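You operate a simulated robot arm through the tools that you are given. There is no shell and no other tool.

You are at the controls of a simulated robot arm. One attempt, no reset.

Task
Sand and tack the green tray, then wedge it out of its mould.
Fine: blue wedge on the grey runway, leave the other wedge; block, pad and wedge go back; tray whole in the middle of the table. Set down upright: black sanding block, yellow tack pad, what you pick out.

The check looks at the end state, three seconds after you hand in, the way a careful person would. Anything else that was tipped, shoved, dropped, spilled or broken makes it a failure.

Robot
A 6-joint arm with a two-finger gripper, fixed in place. Base frame: the origin is on the floor under the middle of its stand, x ahead of it, y to its left, z up; the work surface is at about z = 0.8. Lengths are in m, angles in degrees, forces in N, time in s.
It reaches about 1.572 m from its shoulder. Its first joint turns from -166.0 to 166.0 degrees. Payload 2.45 kg.
The tool frame sits at the grasp point between the pads (the TCP): z along the fingers, y along the line on which they close. The tips reach 0.02 m beyond it. The gripper opens to 0.14 m; its body begins 0.168 m behind the TCP.
Orientation is that of the tool frame in the base frame, as a unit quaternion [x, y, z, w]. With the fingers straight down and closing along the base's y, the tool's x points along the base's -x, its y along +y and its z along -z.

Tools
- The arm moves only by the tool drive_tool. Its argument "commands" is a list of rows, each a list of 7 numbers: the shift along the tool's x, y, z in units of 400 mm (1.0 is 400 mm), then the turn, a rotation vector about the tool's x, y, z in units of 60 degrees (1.0 is 60 degrees), then the closure, from 0 (fully open) to 1 (shut). In form: [[tx, ty, tz, wx, wy, wz, fingers], ...]. A call has 1 to 20 rows; each row is the pose to reach, as a shift and turn from the pose commanded when the call began, along the tool's axes at that moment. A call with a number of a shift or a turn outside -1 to 1 is refused whole. A row lasts 0.2 s, in which the tool goes at most 0.05 m and 8.6 degrees; a call with a longer step from one row to the next is refused whole, and so is a gripper value outside its range. A pose out of reach is approached as far as the arm can. The call stops where the force on the tool passes 40 N (or 10 N more than at its start, if that is more) or the arm is blocked; 0.2 s more then pass. Each finger travels about 0.045 m/s and halts on what it meets, pressing with about 32 N; the grip force reading is that of the motor and also rises with nothing between the fingers. The clock runs only during rows and for 0.2 s after the last one: add rows that repeat a pose to give the fingers time. The reply holds the time, the measured pose of the TCP, the force on the tool along the base axes, the opening and the grip force, in the units named above and with some noise, with the torque about the TCP (base axes, N m) and any sound that the robot's microphone picked up.
- Cameras (640 x 400 px; columns grow to the right, rows downward): "scene" is fixed at [0.3999, -0.4861, 1.5702]; the picture's right is [0.77, -0.64, 0.00], its down [-0.45, -0.55, -0.71] and it looks along [0.45, 0.54, -0.71] (base axes); focal length 317 px, centre (320, 200). "wrist" rides on the gripper at [0.078, 0.011, -0.209] in the tool frame; the picture's right is [-0.14, 0.99, 0.00], its down [-0.92, -0.13, -0.37] and it looks along [-0.37, -0.05, 0.93] (tool axes); focal length 280 px, centre (320, 200). There is no depth. A picture from a camera that has moved, and an enlarged one, comes with that camera's place and axes in the base frame and with its lens. The place of the scene camera against the robot may be out by one fixed shift of up to 0.025 m in any direction.
- capture(camera): a new picture of that camera. No time passes.
- close_up(camera, box): a new picture of the part [left, top, right, bottom] of that camera's present view, enlarged. No time passes.
- close_job(): hands the job in; it is judged then, once.

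Places have to be worked out from the pictures, the camera data and where the tool is seen. Open the gripper and draw the arm clear of the work before you hand the job in, unless the task says otherwise.

The tools are called after ">>>" as a command line: name --pt "numbers of a row" for each row, then --argument value for the rest, lists and objects as JSON in quotes. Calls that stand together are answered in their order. drive_tool: Moves the arm, as the interface text tells. Its arguments: {"type":"object","properties":{"commands":{"type":"array","items":{"type":"array","items":{"type":"number"}}}},"required":["commands"]} The other tools are called the same way: capture (camera) takes a picture; close_up (camera, box) takes an enlarged picture of a part of a camera's view; close_job () hands the job in.

At the start:

```text
t: 0.0
eef_pos: [0.7884, 0.2704, 1.1871]
orientation: [0.0, 1.0, 0.0, 0.0]
wrist_force: [0.3, 0.0, 0.2]
wrist_torque: [0.05, -0.01, -0.04]
width: 0.1401
gripper_force: 0.0
```

scene: 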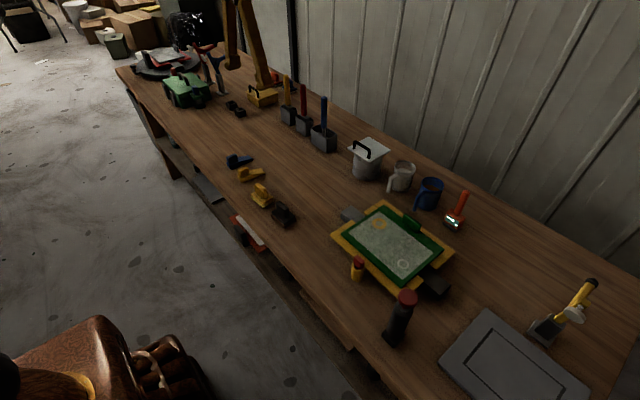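
wrist: 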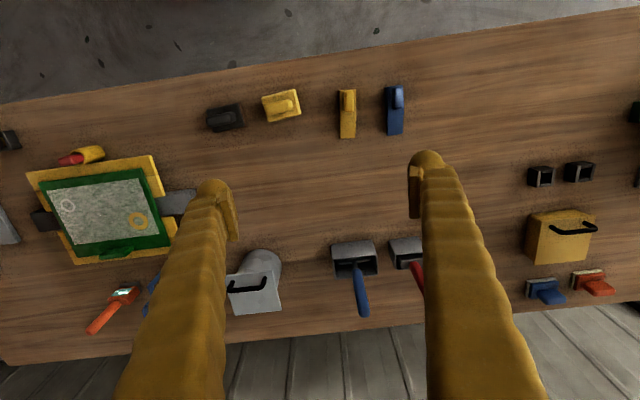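

I'll start by looking closely at the bench: tray in yellow mould, wedges, block and pad. No movement yet.

>>> close_up --camera "scene" --box '[320, 180, 480, 310]'

>>> close_up --camera "scene" --box '[210, 130, 310, 240]'

>>> close_up --camera "wrist" --box '[0, 130, 220, 270]'

>>> close_up --camera "wrist" --box '[190, 70, 420, 160]'

```text
3.08 times, centred on (400, 245) of scene
camera zoom: at [0.3999, -0.4861, 1.5702], right [0.77, -0.64, 0.0], down [-0.45, -0.55, -0.71], along [0.45, 0.54, -0.71], focal length 975 px, centre (74, 62)
```

zoom: 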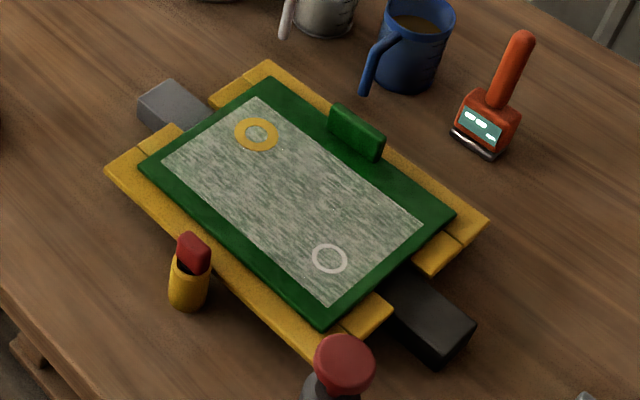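

```text
3.64 times, centred on (260, 185) of scene
camera zoom: at [0.3999, -0.4861, 1.5702], right [0.77, -0.64, 0.0], down [-0.45, -0.55, -0.71], along [0.45, 0.54, -0.71], focal length 1152 px, centre (538, 254)
```

zoom: 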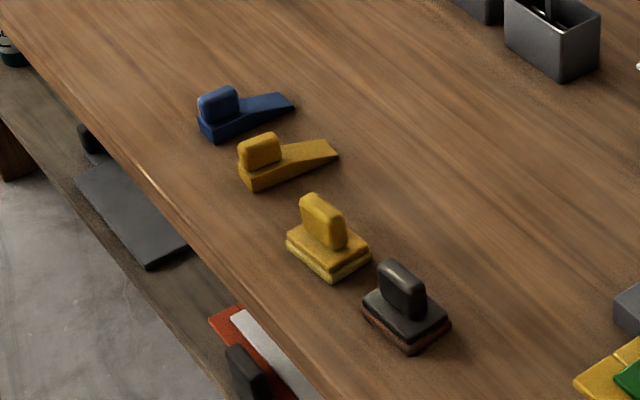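

```text
2.86 times, centred on (110, 200) of wrist
camera zoom: at [0.7098, 0.282, 1.3967], right [0.14, 0.99, 0.0], down [0.92, -0.13, 0.37], along [0.37, -0.05, -0.93], focal length 801 px, centre (920, 200)
```

zoom: 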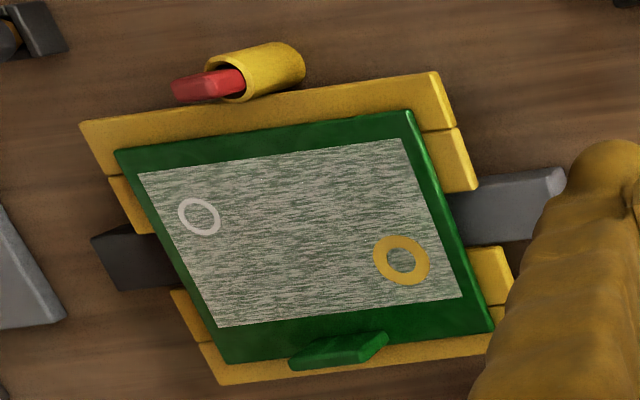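

```text
2.78 times, centred on (305, 115) of wrist
camera zoom: at [0.7098, 0.282, 1.3967], right [0.14, 0.99, 0.0], down [0.92, -0.13, 0.37], along [0.37, -0.05, -0.93], focal length 780 px, centre (362, 436)
```

zoom: 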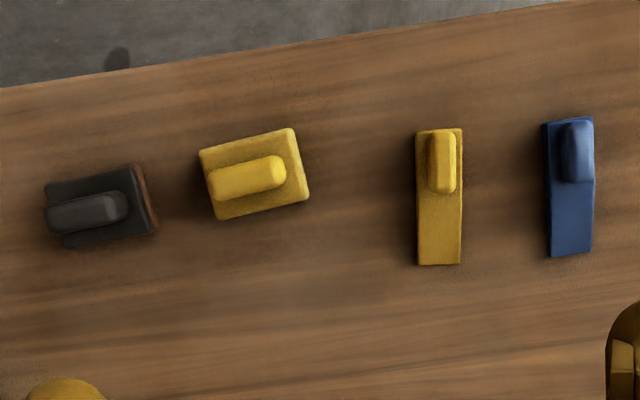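

The tray lies axis-aligned in the mould around (0.90, -0.21), the wedges around (0.775, 0.33/0.43), and the pad and block around (0.73, 0.20) and (0.74, 0.09). I'll look at the rest of the table for obstacles and to find its middle.

>>> close_up --camera "scene" --box '[100, 0, 300, 125]'

>>> close_up --camera "scene" --box '[330, 120, 490, 220]'

>>> close_up --camera "scene" --box '[380, 230, 640, 400]'

>>> close_up --camera "wrist" --box '[320, 60, 640, 340]'

```text
3.20 times, centred on (200, 62) of scene
camera zoom: at [0.3999, -0.4861, 1.5702], right [0.77, -0.64, 0.0], down [-0.45, -0.55, -0.71], along [0.45, 0.54, -0.71], focal length 1014 px, centre (704, 640)
```

zoom: 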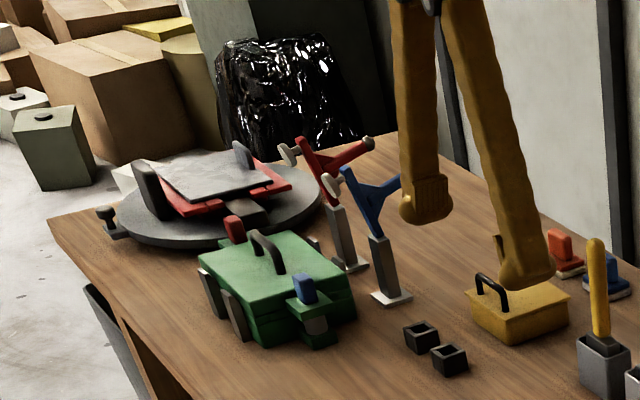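

```text
4.00 times, centred on (410, 170) of scene
camera zoom: at [0.3999, -0.4861, 1.5702], right [0.77, -0.64, 0.0], down [-0.45, -0.55, -0.71], along [0.45, 0.54, -0.71], focal length 1268 px, centre (-40, 320)
```

zoom: 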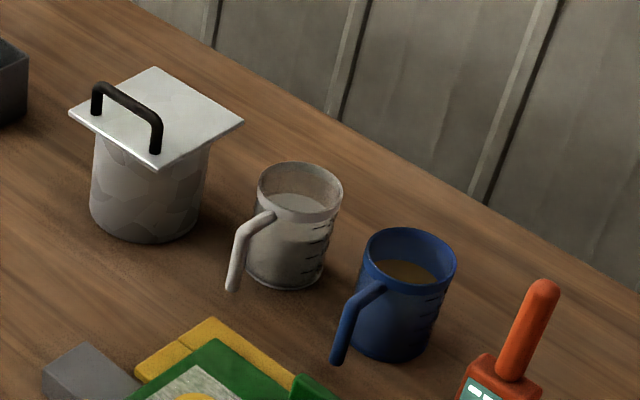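

```text
2.35 times, centred on (510, 315) of scene
camera zoom: at [0.3999, -0.4861, 1.5702], right [0.77, -0.64, 0.0], down [-0.45, -0.55, -0.71], along [0.45, 0.54, -0.71], focal length 746 px, centre (-127, -71)
```

zoom: 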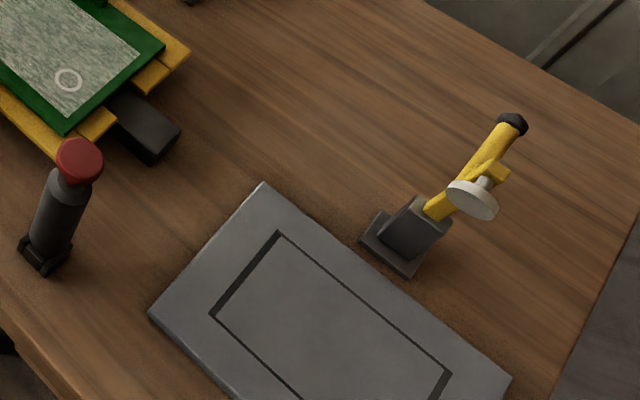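

```text
1.43 times, centred on (480, 200) of wrist
camera zoom: at [0.7098, 0.282, 1.3967], right [0.14, 0.99, 0.0], down [0.92, -0.13, 0.37], along [0.37, -0.05, -0.93], focal length 401 px, centre (91, 200)
```

zoom: 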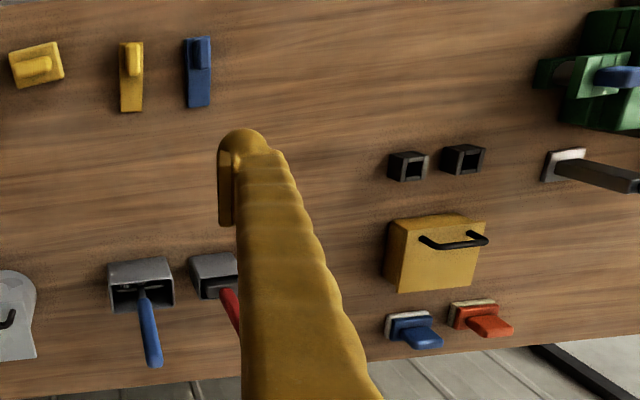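

The table runs from about y=-0.74 to 1.70 and x=0.66 to 1.36, so its middle is near (1.0, 0.48). I'll fly at the present height over to the tray for a better view of it, the tab and the runways.

>>> drive_tool --pt "0 -0.1 0 0 0 0 0" --pt "0 -0.2 0 0 0 0 0" --pt "0 -0.3 0 0 0 0 0" --pt "0 -0.4 0 0 0 0 0" --pt "0 -0.5 0 0 0 0 0" --pt "0 -0.6 0 0 0 0 0" --pt "0 -0.7 0 0 0 0 0" --pt "0 -0.8 0 0 0 0 0" --pt "0 -0.9 0 0 0 0 0" --pt "0 -1.0 0 0 0 0 0" --pt "0 -1.0 0 0 0 0 0"

```text
t: 2.4
eef_pos: [0.7873, -0.1302, 1.1881]
orientation: [0.0, 1.0, 0.0, 0.0]
wrist_force: [0.6, -0.2, 0.9]
wrist_torque: [-0.01, -0.02, -0.01]
width: 0.1399
gripper_force: 0.0
```

The arm followed accurately. Now pictures from above the tray.

>>> capture --camera "wrist"

>>> capture --camera "scene"

>>> close_up --camera "wrist" --box '[200, 100, 420, 260]'

```text
taken
camera wrist: at [0.7092, -0.1189, 1.3979], right [0.14, 0.99, 0.0], down [0.92, -0.13, 0.37], along [0.37, -0.05, -0.93], focal length 280 px, centre (320, 200)
```

wrist: 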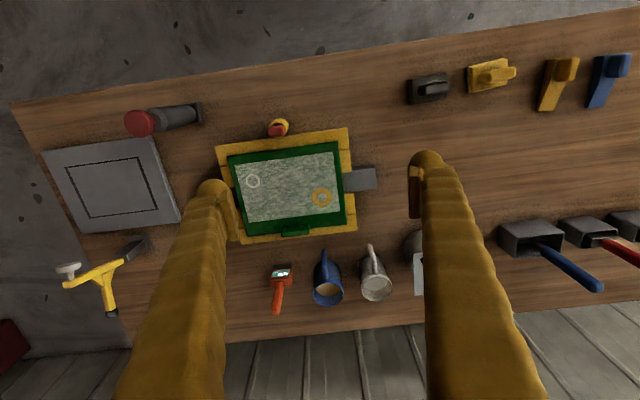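

```text
taken
```

scene: 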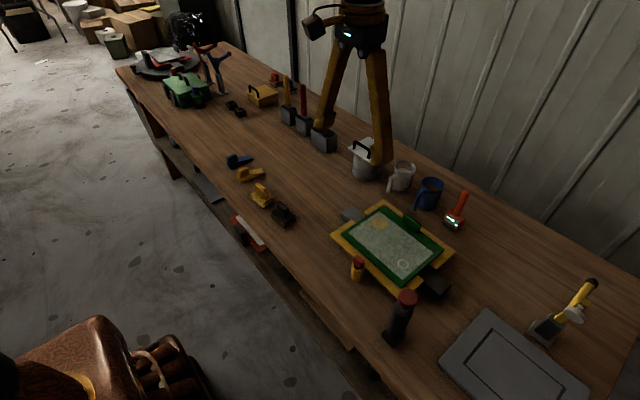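

```text
2.50 times, centred on (310, 180) of wrist
camera zoom: at [0.7092, -0.1189, 1.3979], right [0.14, 0.99, 0.0], down [0.92, -0.13, 0.37], along [0.37, -0.05, -0.93], focal length 701 px, centre (345, 250)
```

zoom: 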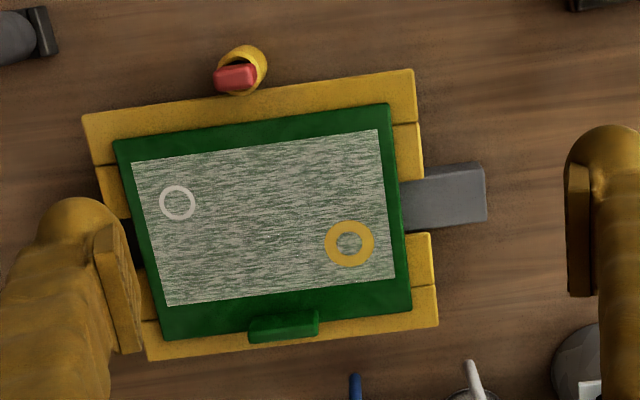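

The tray spans x 0.81–0.995, y −0.32 to −0.10, with its top near z=0.843 and the tab at (0.987, −0.21). I now move above the black block at about (0.74, 0.09), turning the gripper so that it closes along x, across the handle.

>>> drive_tool --pt "0.015 0.069 0.04 0 0 0.125 0" --pt "0.03 0.138 0.08 0 0 0.25 0" --pt "0.045 0.207 0.12 0 0 0.375 0" --pt "0.06 0.276 0.16 0 0 0.5 0" --pt "0.075 0.345 0.2 0 0 0.625 0" --pt "0.09 0.414 0.24 0 0 0.75 0" --pt "0.105 0.483 0.28 0 0 0.875 0" --pt "0.118 0.55 0.32 0 0 1.0 0" --pt "0.118 0.55 0.32 0 0 1.0 0"

```text
t: 4.4
eef_pos: [0.7413, 0.0898, 1.0601]
orientation: [0.501, 0.865, 0.001, 0.001]
wrist_force: [0.6, 1.0, 1.1]
wrist_torque: [-0.01, 0.03, 0.0]
width: 0.1401
gripper_force: 0.0
```

Turned 60° so far; finishing the turn with 28° more so that the closing line crosses the handle, which is skewed about 2.5°.

>>> drive_tool --pt "0 0 0 0 0 0.12 0" --pt "0 0 0 0 0 0.24 0" --pt "0 0 0 0 0 0.36 0" --pt "0 0 0 0 0 0.46 0" --pt "0 0 0 0 0 0.46 0"

>>> capture --camera "wrist"

>>> close_up --camera "scene" --box '[240, 150, 320, 240]'

```text
t: 5.6
eef_pos: [0.7408, 0.0894, 1.0597]
orientation: [0.692, 0.722, 0.0, 0.0]
wrist_force: [0.0, 0.0, -0.5]
wrist_torque: [0.02, 0.02, 0.04]
width: 0.1402
gripper_force: 0.1
```

```text
taken
camera wrist: at [0.7482, 0.1694, 1.2686], right [1.0, -0.1, 0.0], down [-0.09, -0.93, 0.37], along [-0.04, -0.37, -0.93], focal length 280 px, centre (320, 200)
```

wrist: 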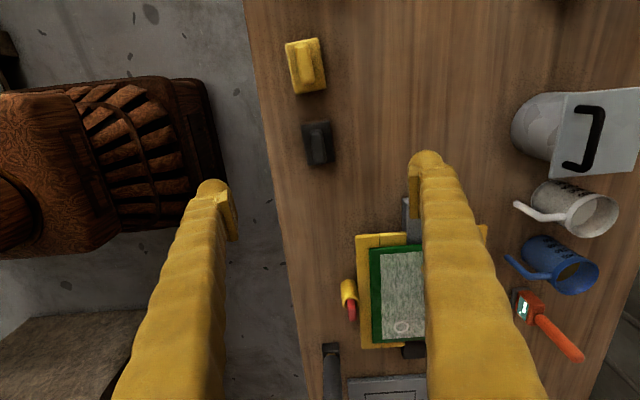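

```text
4.44 times, centred on (280, 195) of scene
camera zoom: at [0.3999, -0.4861, 1.5702], right [0.77, -0.64, 0.0], down [-0.45, -0.55, -0.71], along [0.45, 0.54, -0.71], focal length 1408 px, centre (498, 222)
```

zoom: 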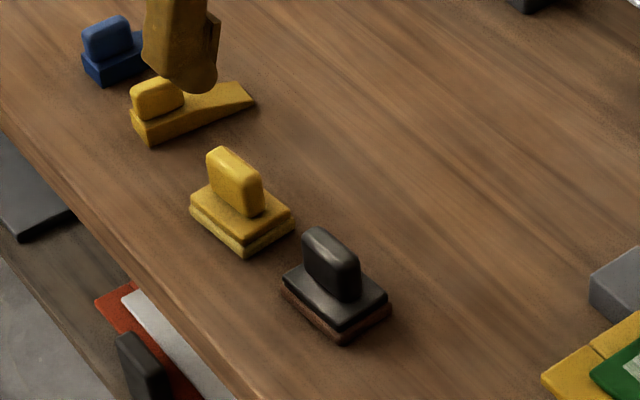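

>>> close_up --camera "wrist" --box '[260, 20, 380, 190]'

```text
2.35 times, centred on (320, 105) of wrist
camera zoom: at [0.7482, 0.1694, 1.2686], right [1.0, -0.1, 0.0], down [-0.09, -0.93, 0.37], along [-0.04, -0.37, -0.93], focal length 660 px, centre (320, 424)
```

zoom: 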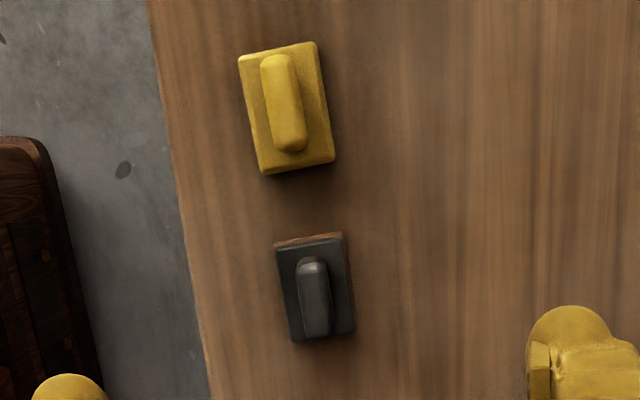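

The block's handle sits at about (0.736, 0.090), top near z≈0.857, skewed about 2.5°, and the gripper already matches that. I go down to z≈0.90 with the gripper half closed and check before gripping.

>>> drive_tool --pt "0.002 -0.012 0.1 0 0 0 0.1" --pt "0.002 -0.012 0.2 0 0 0 0.2" --pt "0.002 -0.012 0.3 0 0 0 0.3" --pt "0.002 -0.012 0.4 0 0 0 0.4" --pt "0.002 -0.012 0.4 0 0 0 0.4" --pt "0.002 -0.012 0.4 0 0 0 0.4"

>>> capture --camera "wrist"

>>> close_up --camera "scene" --box '[230, 150, 330, 240]'

```text
t: 7.0
eef_pos: [0.7351, 0.0903, 0.9]
orientation: [0.692, 0.722, 0.0, 0.0]
wrist_force: [-0.6, -0.2, -0.4]
wrist_torque: [0.0, -0.02, 0.01]
width: 0.084
gripper_force: 0.2
```

```text
taken
camera wrist: at [0.7422, 0.1708, 1.1086], right [1.0, -0.1, 0.0], down [-0.09, -0.93, 0.37], along [-0.04, -0.37, -0.93], focal length 280 px, centre (320, 200)
```

wrist: 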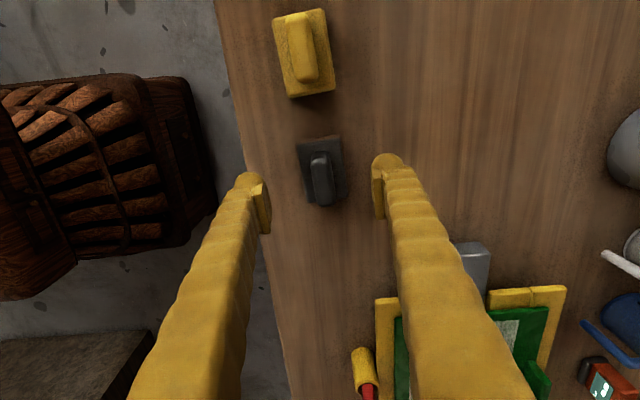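

```text
4.44 times, centred on (280, 195) of scene
camera zoom: at [0.3999, -0.4861, 1.5702], right [0.77, -0.64, 0.0], down [-0.45, -0.55, -0.71], along [0.45, 0.54, -0.71], focal length 1408 px, centre (498, 222)
```

zoom: 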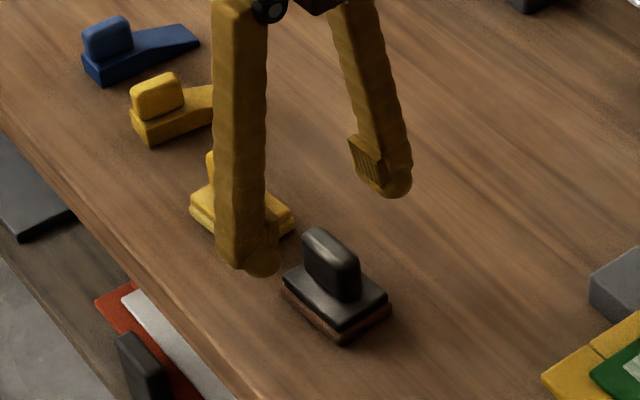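

The handle is centred between the fingers. I descend to z≈0.847 and close.

>>> drive_tool --pt "0 0 0.05 0 0 0 0.4" --pt "0 0 0.1 0 0 0 0.4" --pt "0 0 0.1325 0 0 0 0.4" --pt "0 0 0.1325 0 0 0 0.4" --pt "0 0 0.1325 0 0 0 0.55" --pt "0 0 0.1325 0 0 0 0.7" --pt "0 0 0.1325 0 0 0 0.85" --pt "0 0 0.1325 0 0 0 1.0" --pt "0 0 0.1325 0 0 0 1.0" --pt "0 0 0.1325 0 0 0 1.0" --pt "0 0 0.1325 0 0 0 1.0"

>>> capture --camera "wrist"

>>> close_up --camera "scene" --box '[230, 150, 330, 240]'

```text
t: 9.4
eef_pos: [0.7359, 0.0905, 0.8467]
orientation: [0.692, 0.722, 0.0, 0.0]
wrist_force: [-0.2, -0.5, 0.7]
wrist_torque: [0.01, -0.01, 0.0]
width: 0.0189
gripper_force: 31.8
```

```text
taken
camera wrist: at [0.743, 0.1696, 1.056], right [1.0, -0.1, 0.0], down [-0.09, -0.93, 0.37], along [-0.04, -0.37, -0.93], focal length 280 px, centre (320, 200)
```

wrist: 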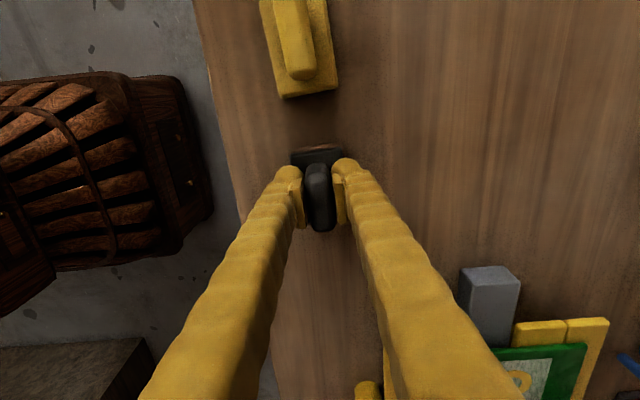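

```text
4.44 times, centred on (280, 195) of scene
camera zoom: at [0.3999, -0.4861, 1.5702], right [0.77, -0.64, 0.0], down [-0.45, -0.55, -0.71], along [0.45, 0.54, -0.71], focal length 1408 px, centre (498, 222)
```

zoom: 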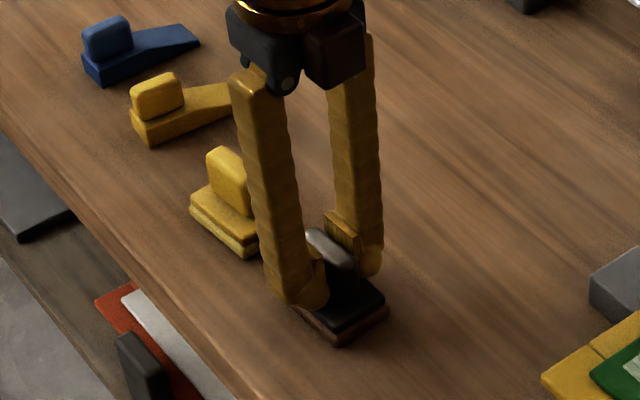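

The block is gripped (18.9 mm wide, 32 N), and its home pose is TCP (0.7359, 0.0905, 0.8467) at 87.6° yaw. I lift it, square it to the tray, and carry it above the tray's near-left panel corner.

>>> drive_tool --pt "0 0 -0.06 0 0 0 1" --pt "0 0 -0.14 0 0 0 1" --pt "0 0 -0.22 0 0 0 1" --pt "0 0 -0.3 0 0 0 1" --pt "0 0 -0.36 0 0 0 1" --pt "-0.08 0.04 -0.36 0 0 0.01 1" --pt "-0.17 0.08 -0.36 0 0 0.02 1" --pt "-0.26 0.12 -0.36 0 0 0.03 1" --pt "-0.35 0.16 -0.36 0 0 0.04 1" --pt "-0.44 0.2 -0.36 0 0 0.0405 1" --pt "-0.52 0.235 -0.36 0 0 0.0405 1" --pt "-0.593 0.2666 -0.34 0 0 0.0405 1" --pt "-0.593 0.2666 -0.3 0 0 0.0405 1" --pt "-0.593 0.2666 -0.26 0 0 0.0405 1" --pt "-0.593 0.2666 -0.26 0 0 0.0405 1"

>>> capture --camera "wrist"

>>> close_up --camera "scene" --box '[320, 170, 480, 310]'

```text
t: 12.6
eef_pos: [0.851, -0.1411, 0.9489]
orientation: [0.708, 0.707, 0.0, 0.0]
wrist_force: [-0.5, -0.2, -1.2]
wrist_torque: [-0.02, 0.03, -0.02]
width: 0.0187
gripper_force: 31.8
```

```text
taken
camera wrist: at [0.8626, -0.0624, 1.1587], right [0.99, -0.14, 0.0], down [-0.13, -0.92, 0.37], along [-0.05, -0.36, -0.93], focal length 280 px, centre (320, 200)
```

wrist: 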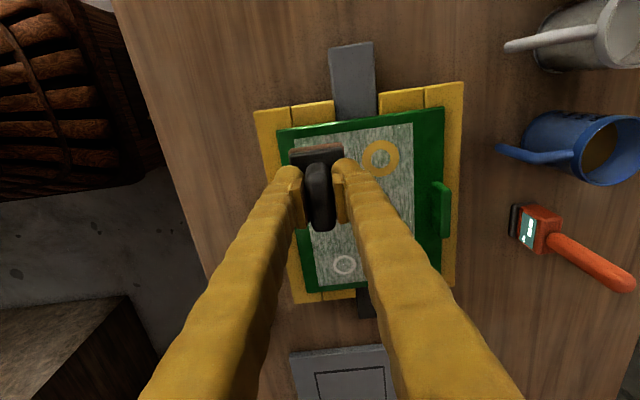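

```text
2.86 times, centred on (400, 240) of scene
camera zoom: at [0.3999, -0.4861, 1.5702], right [0.77, -0.64, 0.0], down [-0.45, -0.55, -0.71], along [0.45, 0.54, -0.71], focal length 905 px, centre (91, 86)
```

zoom: 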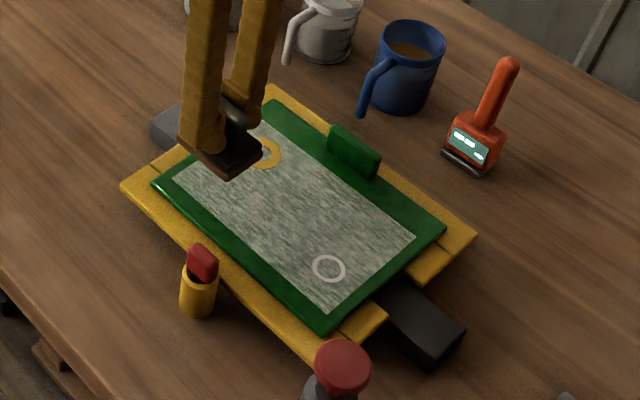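

The block hangs level above the panel; its base should be at about z=0.902 with the tray top near 0.843. I lower it close to the surface and then feel for contact in small steps.

>>> drive_tool --pt "0 0 0.05 0 0 0 1" --pt "0 0 0.1 0 0 0 1" --pt "0 0 0.125 0 0 0 1" --pt "0 0 0.13 0 0 0 1" --pt "0 0 0.13 0 0 0 1"

>>> close_up --camera "scene" --box '[340, 190, 430, 260]'

```text
t: 13.8
eef_pos: [0.8534, -0.1418, 0.9005]
orientation: [0.708, 0.707, 0.0, -0.001]
wrist_force: [-0.5, -0.5, -1.3]
wrist_torque: [-0.02, 0.02, -0.02]
width: 0.0184
gripper_force: 32.0
```

```text
5.71 times, centred on (385, 225) of scene
camera zoom: at [0.3999, -0.4861, 1.5702], right [0.77, -0.64, 0.0], down [-0.45, -0.55, -0.71], along [0.45, 0.54, -0.71], focal length 1811 px, centre (-51, 57)
```

zoom: 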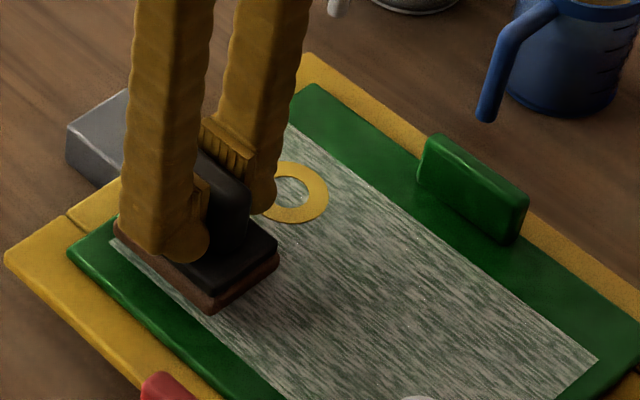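

Still free of contact (about -1.3 N is just the block's weight). I step down 4 mm, then 1 mm per row.

>>> drive_tool --pt "0 0 0.01 0 0 0 1" --pt "0 0 0.015 0 0 0 1" --pt "0 0 0.0175 0 0 0 1" --pt "0 0 0.02 0 0 0 1" --pt "0 0 0.02 0 0 0 1"

```text
t: 15.0
eef_pos: [0.8518, -0.1404, 0.892]
orientation: [0.707, 0.707, 0.001, 0.001]
wrist_force: [-1.9, -3.7, 25.1]
wrist_torque: [-0.09, 0.04, 0.01]
width: 0.0187
gripper_force: 32.2
```

Contact came earlier than expected, with 25 N, which is too hard for a tray that must stay whole. I ease up 1 mm at a time.

>>> drive_tool --pt "0 0 -0.003 0 0 0 1" --pt "0 0 -0.003 0 0 0 1"

>>> close_up --camera "scene" --box '[340, 190, 430, 260]'

```text
t: 15.6
eef_pos: [0.8517, -0.1415, 0.8914]
orientation: [0.708, 0.707, -0.001, 0.0]
wrist_force: [6.4, -0.1, 15.7]
wrist_torque: [0.05, -0.12, -0.04]
width: 0.0185
gripper_force: 32.1
```

```text
5.71 times, centred on (385, 225) of scene
camera zoom: at [0.3999, -0.4861, 1.5702], right [0.77, -0.64, 0.0], down [-0.45, -0.55, -0.71], along [0.45, 0.54, -0.71], focal length 1811 px, centre (-51, 57)
```

zoom: 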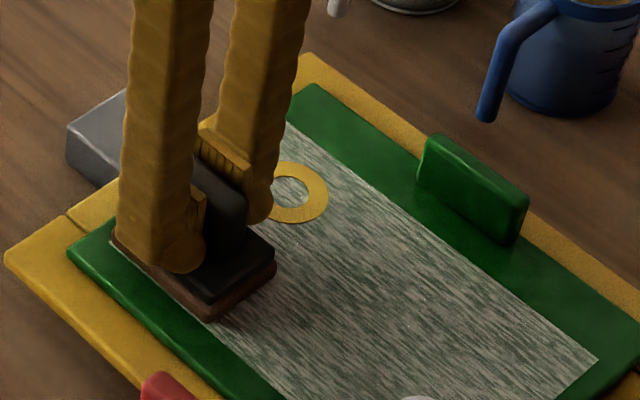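

The stiffness is about 8 N/mm. I ease 0.8 mm more to get around 8–10 N, then draw the first stroke along the grain toward −y and back.

>>> drive_tool --pt "0 0 -0.002 0 0 0 1" --pt "-0.034 0 -0.002 0 0 0 1" --pt "-0.068 0 -0.002 0 0 0 1" --pt "-0.102 0 -0.002 0 0 0 1" --pt "-0.136 0 -0.002 0 0 0 1" --pt "-0.17 0 -0.002 0 0 0 1" --pt "-0.204 0 -0.002 0 0 0 1" --pt "-0.238 0 -0.002 0 0 0 1" --pt "-0.272 0 -0.002 0 0 0 1" --pt "-0.306 0 -0.002 0 0 0 1" --pt "-0.338 0 -0.002 0 0 0 1"

>>> close_up --camera "scene" --box '[320, 180, 480, 310]'

>>> capture --camera "wrist"

```text
t: 18.0
eef_pos: [0.8524, -0.2782, 0.892]
orientation: [0.707, 0.707, 0.0, 0.0]
wrist_force: [0.4, -0.3, -1.0]
wrist_torque: [-0.01, -0.03, -0.01]
width: 0.0186
gripper_force: 32.0
```

```text
3.08 times, centred on (400, 245) of scene
camera zoom: at [0.3999, -0.4861, 1.5702], right [0.77, -0.64, 0.0], down [-0.45, -0.55, -0.71], along [0.45, 0.54, -0.71], focal length 975 px, centre (74, 62)
```

zoom: 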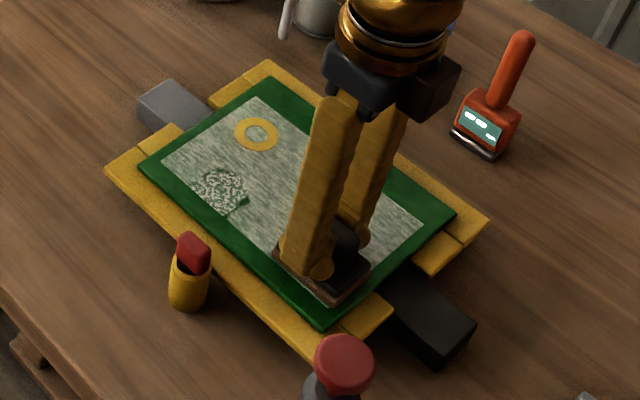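

```text
taken
camera wrist: at [0.8635, -0.1982, 1.1016], right [0.99, -0.14, 0.0], down [-0.13, -0.92, 0.37], along [-0.05, -0.36, -0.93], focal length 280 px, centre (320, 200)
```

wrist: 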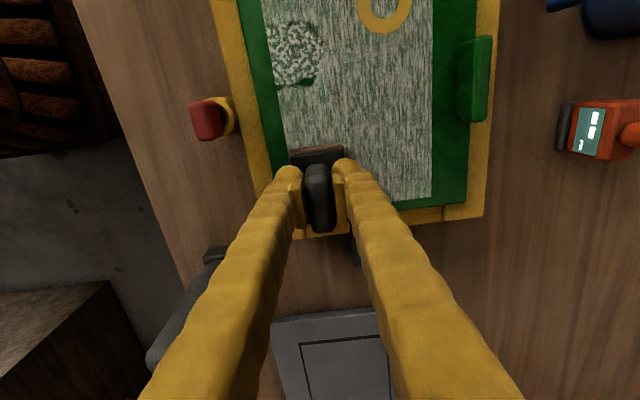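

The mark at the start shows sanded green with light dust, but contact was lost along the stroke (force −1 N). I look closer at the mark, then press down a bit more here.

>>> close_up --camera "wrist" --box '[220, 0, 500, 220]'

>>> drive_tool --pt "0 0 0.003 0 0 0 1" --pt "0 0 0.003 0 0 0 1"

```text
1.82 times, centred on (360, 110) of wrist
camera zoom: at [0.8635, -0.1982, 1.1016], right [0.99, -0.14, 0.0], down [-0.13, -0.92, 0.37], along [-0.05, -0.36, -0.93], focal length 510 px, centre (247, 364)
```

zoom: 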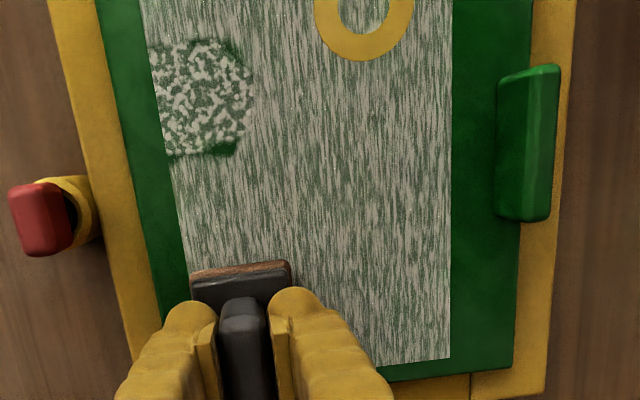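

```text
t: 18.6
eef_pos: [0.8534, -0.2772, 0.8922]
orientation: [0.707, 0.708, -0.001, -0.001]
wrist_force: [0.1, -2.3, 5.5]
wrist_torque: [0.0, 0.0, -0.04]
width: 0.0183
gripper_force: 31.8
```

Light contact now (about 7 N). I add half a millimetre and stroke back +y half way, then read the force.

>>> drive_tool --pt "0 0 0.0015 0 0 0 1" --pt "0.034 0 0.0015 0 0 0 1" --pt "0.068 0 0.0015 0 0 0 1" --pt "0.102 0 0.0015 0 0 0 1" --pt "0.136 0 0.0015 0 0 0 1" --pt "0.17 0 0.0015 0 0 0 1"

>>> capture --camera "wrist"

```text
t: 20.0
eef_pos: [0.8514, -0.2089, 0.8906]
orientation: [0.707, 0.707, 0.0, -0.001]
wrist_force: [0.2, -6.6, 25.0]
wrist_torque: [-0.04, -0.05, 0.02]
width: 0.0187
gripper_force: 32.1
```

```text
taken
camera wrist: at [0.8625, -0.1298, 1.0998], right [0.99, -0.14, 0.0], down [-0.13, -0.92, 0.37], along [-0.05, -0.36, -0.93], focal length 280 px, centre (320, 200)
```

wrist: 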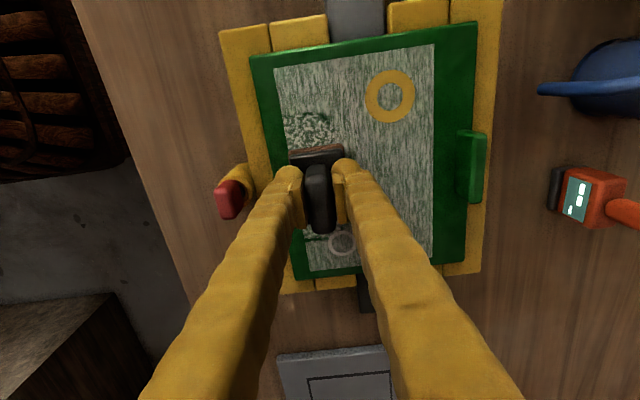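

Force climbed to 25 N mid-panel, so I raise 1.5 mm and continue the stroke toward +y.

>>> drive_tool --pt "0 0 -0.004 0 0 0 1" --pt "0.034 0 -0.004 0 0 0 1" --pt "0.068 0 -0.004 0 0 0 1" --pt "0.102 0 -0.004 0 0 0 1" --pt "0.136 0 -0.004 0 0 0 1" --pt "0.168 0 -0.004 0 0 0 1"

>>> close_up --camera "scene" --box '[320, 180, 480, 310]'

```text
t: 21.4
eef_pos: [0.852, -0.14, 0.8932]
orientation: [0.707, 0.707, 0.0, 0.001]
wrist_force: [-0.7, -0.3, 0.0]
wrist_torque: [-0.02, 0.05, 0.02]
width: 0.0185
gripper_force: 32.1
```

```text
3.08 times, centred on (400, 245) of scene
camera zoom: at [0.3999, -0.4861, 1.5702], right [0.77, -0.64, 0.0], down [-0.45, -0.55, -0.71], along [0.45, 0.54, -0.71], focal length 975 px, centre (74, 62)
```

zoom: 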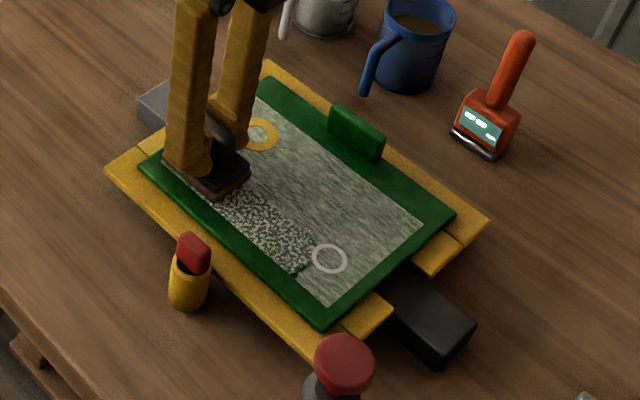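

The strip just stroked is sanded and dusty. Here contact is nearly zero at this height, so I press 0.7 mm lower and stroke back −y to cover the whole left strip, slightly deeper toward the far end.

>>> drive_tool --pt "0 0 0.0018 0 0 0 1" --pt "-0.034 0 0.0018 0 0 0 1" --pt "-0.068 0 0.0018 0 0 0 1" --pt "-0.102 0 0.002 0 0 0 1" --pt "-0.136 0 0.002 0 0 0 1" --pt "-0.17 0 0.002 0 0 0 1" --pt "-0.204 0 0.002 0 0 0 1" --pt "-0.238 0 0.0022 0 0 0 1" --pt "-0.272 0 0.0024 0 0 0 1" --pt "-0.306 0 0.0026 0 0 0 1" --pt "-0.34 0 0.0028 0 0 0 1" --pt "-0.352 0 0.0028 0 0 0 1"

>>> close_up --camera "wrist" --box '[220, 0, 500, 220]'

```text
t: 24.0
eef_pos: [0.8529, -0.2811, 0.8913]
orientation: [0.707, 0.707, 0.001, 0.0]
wrist_force: [1.5, 6.7, 21.1]
wrist_torque: [0.35, -0.04, 0.02]
width: 0.0185
gripper_force: 31.8
```

```text
1.82 times, centred on (360, 110) of wrist
camera zoom: at [0.8639, -0.2026, 1.0997], right [0.99, -0.14, 0.0], down [-0.13, -0.92, 0.37], along [-0.05, -0.36, -0.93], focal length 510 px, centre (247, 364)
```

zoom: 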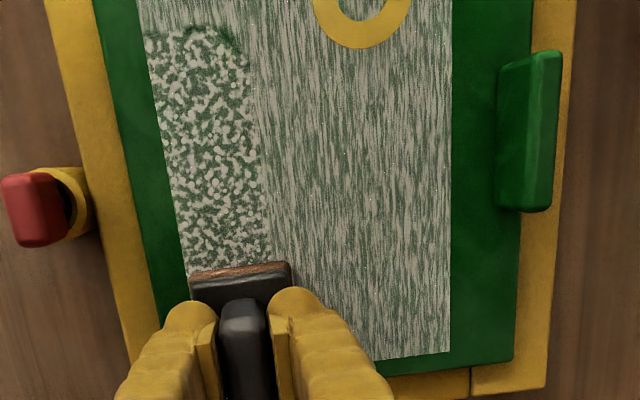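

The left strip now shows a dusty sanded band from y≈−0.147 to the block. I shift 38 mm in +x to the next strip, slightly lighter, and stroke +y, going a bit past the panel's end.

>>> drive_tool --pt "0 0.0 -0.001 0 0 0 1" --pt "0 0.035 -0.001 0 0 0 1" --pt "0 0.07 -0.001 0 0 0 1" --pt "0 0.095 -0.001 0 0 0 1" --pt "0.034 0.095 -0.001 0 0 0 1" --pt "0.068 0.095 -0.001 0 0 0 1" --pt "0.102 0.095 -0.001 0 0 0 1" --pt "0.136 0.095 -0.001 0 0 0 1" --pt "0.17 0.095 -0.001 0 0 0 1" --pt "0.204 0.095 -0.001 0 0 0 1"

>>> close_up --camera "scene" --box '[320, 180, 480, 310]'

```text
t: 26.2
eef_pos: [0.8912, -0.1995, 0.8897]
orientation: [0.707, 0.707, 0.0, 0.001]
wrist_force: [-0.4, -0.4, -0.5]
wrist_torque: [0.0, 0.02, 0.0]
width: 0.0185
gripper_force: 32.1
```

```text
3.08 times, centred on (400, 245) of scene
camera zoom: at [0.3999, -0.4861, 1.5702], right [0.77, -0.64, 0.0], down [-0.45, -0.55, -0.71], along [0.45, 0.54, -0.71], focal length 975 px, centre (74, 62)
```

zoom: 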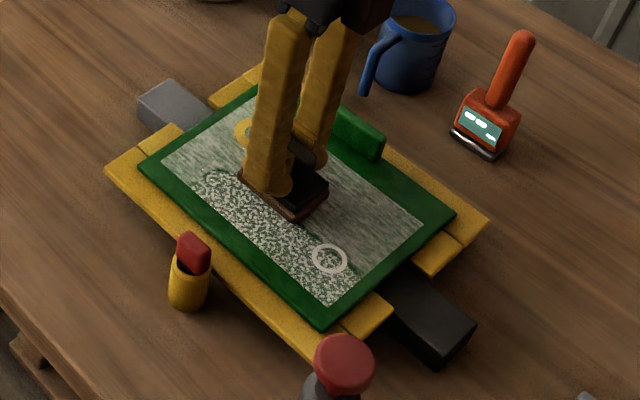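

Contact was lost again on this strip. I press down 1 mm here and read.

>>> drive_tool --pt "0 0 0.0012 0 0 0 1" --pt "0 0 0.0025 0 0 0 1" --pt "0 0 0.0025 0 0 0 1"

```text
t: 27.0
eef_pos: [0.8914, -0.201, 0.8899]
orientation: [0.707, 0.707, 0.001, 0.001]
wrist_force: [2.8, 1.2, 9.2]
wrist_torque: [0.07, -0.05, 0.01]
width: 0.0188
gripper_force: 31.8
```

About 10 N now. I go 0.2 mm deeper and stroke +y to the panel's end.

>>> drive_tool --pt "0.017 0 0.0005 0 0 0 1" --pt "0.05 0 0.0005 0 0 0 1" --pt "0.084 0 0.0005 0 0 0 1" --pt "0.118 0 0.0005 0 0 0 1" --pt "0.152 0 0.0005 0 0 0 1" --pt "0.18 0 0.0005 0 0 0 1"

>>> close_up --camera "scene" --box '[320, 180, 480, 310]'

```text
t: 28.4
eef_pos: [0.8909, -0.1286, 0.8907]
orientation: [0.707, 0.708, 0.0, -0.001]
wrist_force: [0.3, 0.6, 4.3]
wrist_torque: [0.11, 0.02, 0.03]
width: 0.0187
gripper_force: 31.7
```

```text
3.08 times, centred on (400, 245) of scene
camera zoom: at [0.3999, -0.4861, 1.5702], right [0.77, -0.64, 0.0], down [-0.45, -0.55, -0.71], along [0.45, 0.54, -0.71], focal length 975 px, centre (74, 62)
```

zoom: 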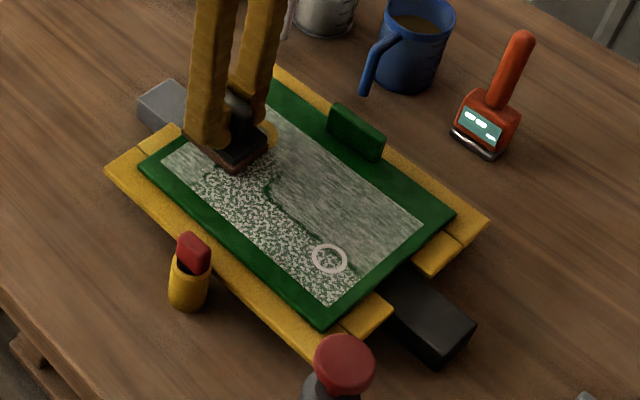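

The force dips near the end, and the block may be riding on the rim there. I lift a little and look at the panel and rim up close.

>>> drive_tool --pt "0 0 -0.05 0 0 0 1" --pt "0 0 -0.12 0 0 0 1" --pt "0.1 0 -0.2 0 0 0 1" --pt "0.2 0 -0.25 0 0 0 1" --pt "0.2 0 -0.25 0 0 0 1"

>>> capture --camera "wrist"

>>> close_up --camera "scene" --box '[345, 195, 455, 275]'

```text
refused: row 3 steps farther than a row can; nothing moved
```

```text
taken
camera wrist: at [0.9004, -0.0497, 1.0992], right [0.99, -0.14, 0.0], down [-0.13, -0.92, 0.37], along [-0.05, -0.36, -0.93], focal length 280 px, centre (320, 200)
```

wrist: 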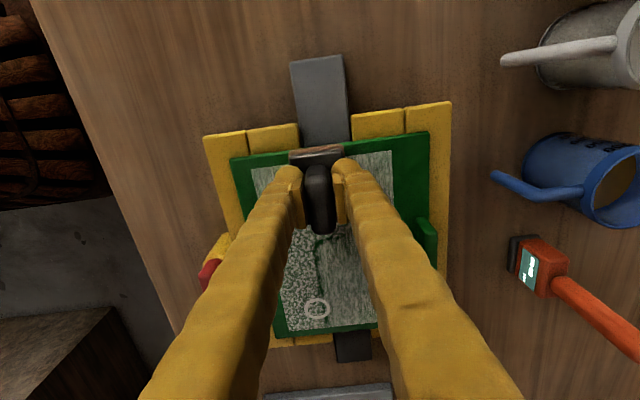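

```text
5.00 times, centred on (400, 235) of scene
camera zoom: at [0.3999, -0.4861, 1.5702], right [0.77, -0.64, 0.0], down [-0.45, -0.55, -0.71], along [0.45, 0.54, -0.71], focal length 1584 px, centre (-80, 25)
```

zoom: 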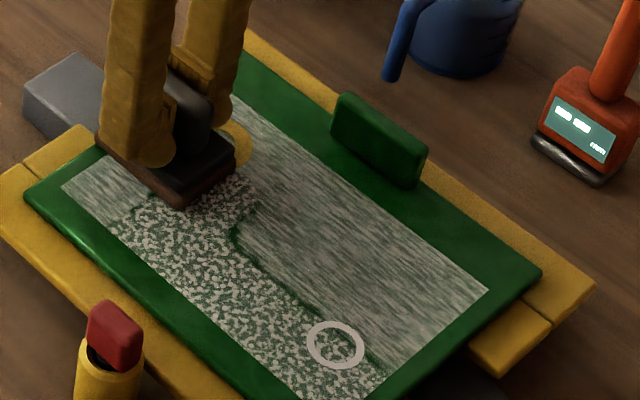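

The panel is flush with the rim, and the sanded zone simply tracks where pressure was adequate. I press 0.5 mm more here and stroke back −y along the middle strip, checking force half way.

>>> drive_tool --pt "0 0 0.001 0 0 0 1" --pt "-0.03 0 0.001 0 0 0 1" --pt "-0.06 0 0.001 0 0 0 1" --pt "-0.09 0 0.001 0 0 0 1" --pt "-0.12 0 0.001 0 0 0 1" --pt "-0.15 0 0.001 0 0 0 1" --pt "-0.18 0 0.001 0 0 0 1"

>>> close_up --camera "scene" --box '[345, 195, 455, 275]'

```text
t: 30.0
eef_pos: [0.8905, -0.2, 0.8899]
orientation: [0.707, 0.707, 0.0, 0.0]
wrist_force: [0.0, 3.0, 16.2]
wrist_torque: [0.05, -0.01, -0.03]
width: 0.0189
gripper_force: 32.3
```

```text
5.00 times, centred on (400, 235) of scene
camera zoom: at [0.3999, -0.4861, 1.5702], right [0.77, -0.64, 0.0], down [-0.45, -0.55, -0.71], along [0.45, 0.54, -0.71], focal length 1584 px, centre (-80, 25)
```

zoom: 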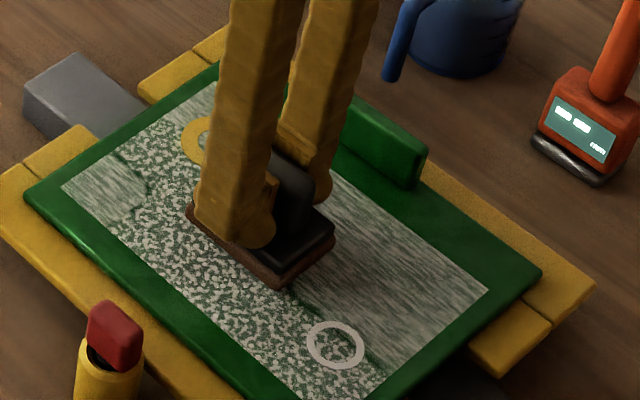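

16 N, and the middle strip is sanded right up to the +y end. I continue to the −y end.

>>> drive_tool --pt "-0.03 0 0 0 0 0 1" --pt "-0.06 0 0 0 0 0 1" --pt "-0.09 0 0 0 0 0 1" --pt "-0.12 0 0 0 0 0 1" --pt "-0.15 0 0 0 0 0 1" --pt "-0.18 0 0 0 0 0 1" --pt "-0.205 0 0 0 0 0 1"

>>> close_up --camera "scene" --box '[345, 195, 455, 275]'

```text
t: 31.6
eef_pos: [0.8904, -0.2831, 0.8912]
orientation: [0.707, 0.707, 0.0, -0.001]
wrist_force: [-1.0, 0.7, -0.9]
wrist_torque: [0.01, -0.03, 0.0]
width: 0.0185
gripper_force: 32.0
```

```text
5.00 times, centred on (400, 235) of scene
camera zoom: at [0.3999, -0.4861, 1.5702], right [0.77, -0.64, 0.0], down [-0.45, -0.55, -0.71], along [0.45, 0.54, -0.71], focal length 1584 px, centre (-80, 25)
```

zoom: 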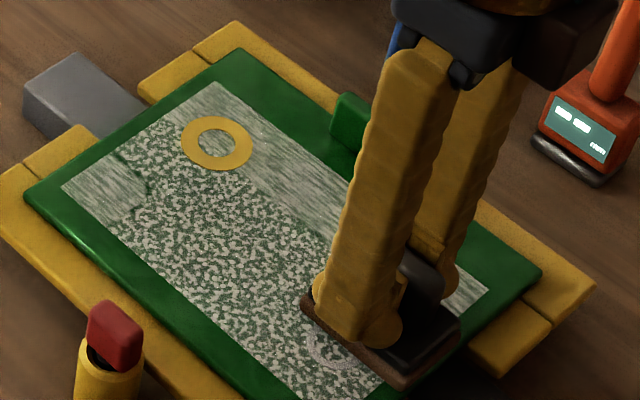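

Contact faded at this end; two of three strips are mostly done. I shift 38 mm to +x for the third strip and press 0.8 mm lower, then read.

>>> drive_tool --pt "0 0.03 0 0 0 0 1" --pt "0 0.065 0 0 0 0 1" --pt "0 0.095 0 0 0 0 1" --pt "0 0.095 0.001 0 0 0 1" --pt "0 0.095 0.002 0 0 0 1" --pt "0 0.095 0.002 0 0 0 1"

```text
t: 33.0
eef_pos: [0.928, -0.2829, 0.8899]
orientation: [0.707, 0.707, -0.001, -0.001]
wrist_force: [-1.3, -1.0, 4.3]
wrist_torque: [-0.07, 0.0, -0.02]
width: 0.0187
gripper_force: 31.8
```

About 5 N; I add 0.6 mm and stroke +y to mid-panel.

>>> drive_tool --pt "0 0 0.0015 0 0 0 1" --pt "0.03 0 0.0015 0 0 0 1" --pt "0.06 0 0.0015 0 0 0 1" --pt "0.09 0 0.0015 0 0 0 1" --pt "0.12 0 0.0015 0 0 0 1" --pt "0.15 0 0.0015 0 0 0 1" --pt "0.18 0 0.0015 0 0 0 1"

>>> close_up --camera "scene" --box '[345, 195, 455, 275]'

```text
t: 34.6
eef_pos: [0.9303, -0.2107, 0.8884]
orientation: [0.707, 0.707, 0.0, 0.0]
wrist_force: [-0.9, -6.0, 23.1]
wrist_torque: [-0.08, 0.01, 0.02]
width: 0.0187
gripper_force: 32.2
```

```text
5.00 times, centred on (400, 235) of scene
camera zoom: at [0.3999, -0.4861, 1.5702], right [0.77, -0.64, 0.0], down [-0.45, -0.55, -0.71], along [0.45, 0.54, -0.71], focal length 1584 px, centre (-80, 25)
```

zoom: 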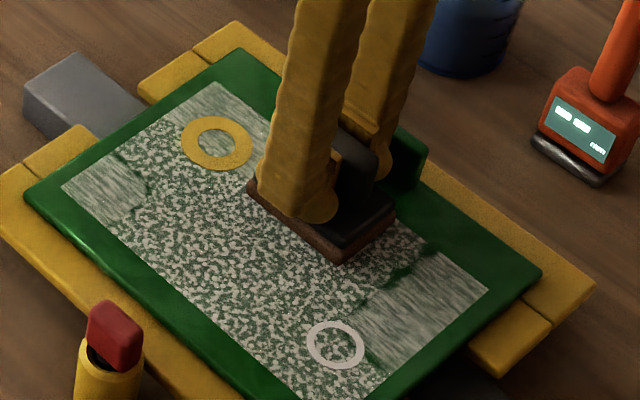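

23 N here; the remaining corner at −y/+x still needs a pass. I ease 0.4 mm and continue to the +y end.

>>> drive_tool --pt "0.03 0 -0.001 0 0 0 1" --pt "0.06 0 -0.001 0 0 0 1" --pt "0.09 0 -0.001 0 0 0 1" --pt "0.12 0 -0.001 0 0 0 1" --pt "0.15 0 -0.0005 0 0 0 1" --pt "0.18 0 0 0 0 0 1" --pt "0.2 0 0 0 0 0 1"

>>> close_up --camera "scene" --box '[345, 195, 455, 275]'

```text
t: 36.2
eef_pos: [0.929, -0.1308, 0.888]
orientation: [0.707, 0.707, 0.002, 0.001]
wrist_force: [-0.6, -8.0, 29.7]
wrist_torque: [-0.11, 0.04, 0.08]
width: 0.0186
gripper_force: 32.5
```

```text
5.00 times, centred on (400, 235) of scene
camera zoom: at [0.3999, -0.4861, 1.5702], right [0.77, -0.64, 0.0], down [-0.45, -0.55, -0.71], along [0.45, 0.54, -0.71], focal length 1584 px, centre (-80, 25)
```

zoom: 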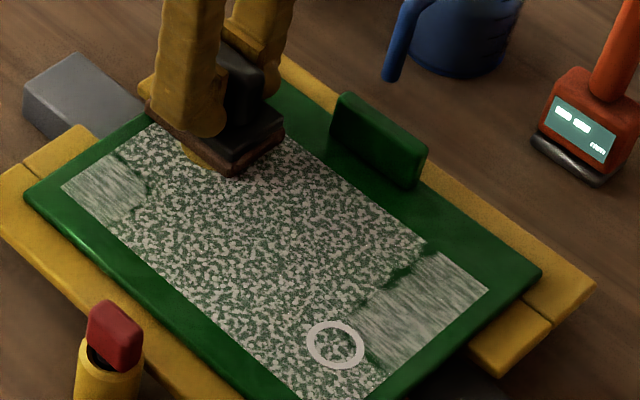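

29.7 N is more than I like, so I ease 1 mm at once, shift 8 mm to +x to catch the far edge, and stroke back −y.

>>> drive_tool --pt "0 0 -0.0025 0 0 0 1" --pt "0 0.02 -0.0025 0 0 0 1" --pt "-0.03 0.02 -0.0025 0 0 0 1" --pt "-0.06 0.02 -0.0025 0 0 0 1" --pt "-0.09 0.02 -0.0025 0 0 0 1" --pt "-0.12 0.02 -0.002 0 0 0 1" --pt "-0.15 0.02 -0.002 0 0 0 1" --pt "-0.18 0.02 -0.0015 0 0 0 1" --pt "-0.21 0.02 -0.001 0 0 0 1" --pt "-0.24 0.02 -0.0005 0 0 0 1" --pt "-0.27 0.02 -0.0005 0 0 0 1"

>>> close_up --camera "scene" --box '[345, 195, 455, 275]'

```text
t: 38.6
eef_pos: [0.9364, -0.2385, 0.8886]
orientation: [0.707, 0.707, 0.0, 0.0]
wrist_force: [-0.3, -0.4, -1.6]
wrist_torque: [0.02, -0.01, 0.02]
width: 0.0188
gripper_force: 32.0
```

```text
5.00 times, centred on (400, 235) of scene
camera zoom: at [0.3999, -0.4861, 1.5702], right [0.77, -0.64, 0.0], down [-0.45, -0.55, -0.71], along [0.45, 0.54, -0.71], focal length 1584 px, centre (-80, 25)
```

zoom: 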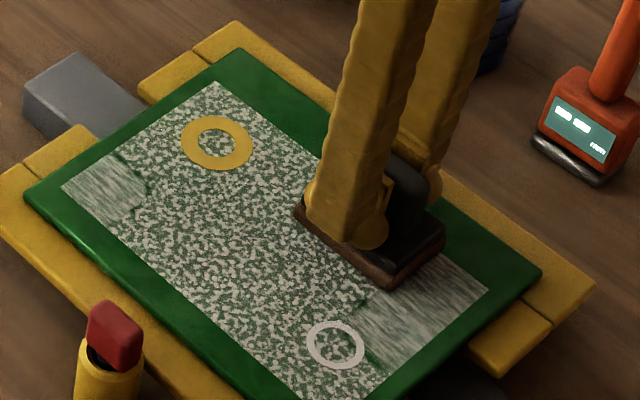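

Pulling −y unloads the block while +y loads it. I move to the −y end, press to about 10 N, and will stroke +y over the remaining corner.

>>> drive_tool --pt "-0.05 0 0 0 0 0 1" --pt "-0.1 0 0 0 0 0 1" --pt "-0.1 0 0.001 0 0 0 1" --pt "-0.1 0 0.001 0 0 0 1"

```text
t: 39.6
eef_pos: [0.937, -0.2779, 0.8888]
orientation: [0.707, 0.707, 0.0, 0.0]
wrist_force: [-0.7, 2.4, 8.1]
wrist_torque: [0.15, 0.02, 0.01]
width: 0.0185
gripper_force: 32.0
```

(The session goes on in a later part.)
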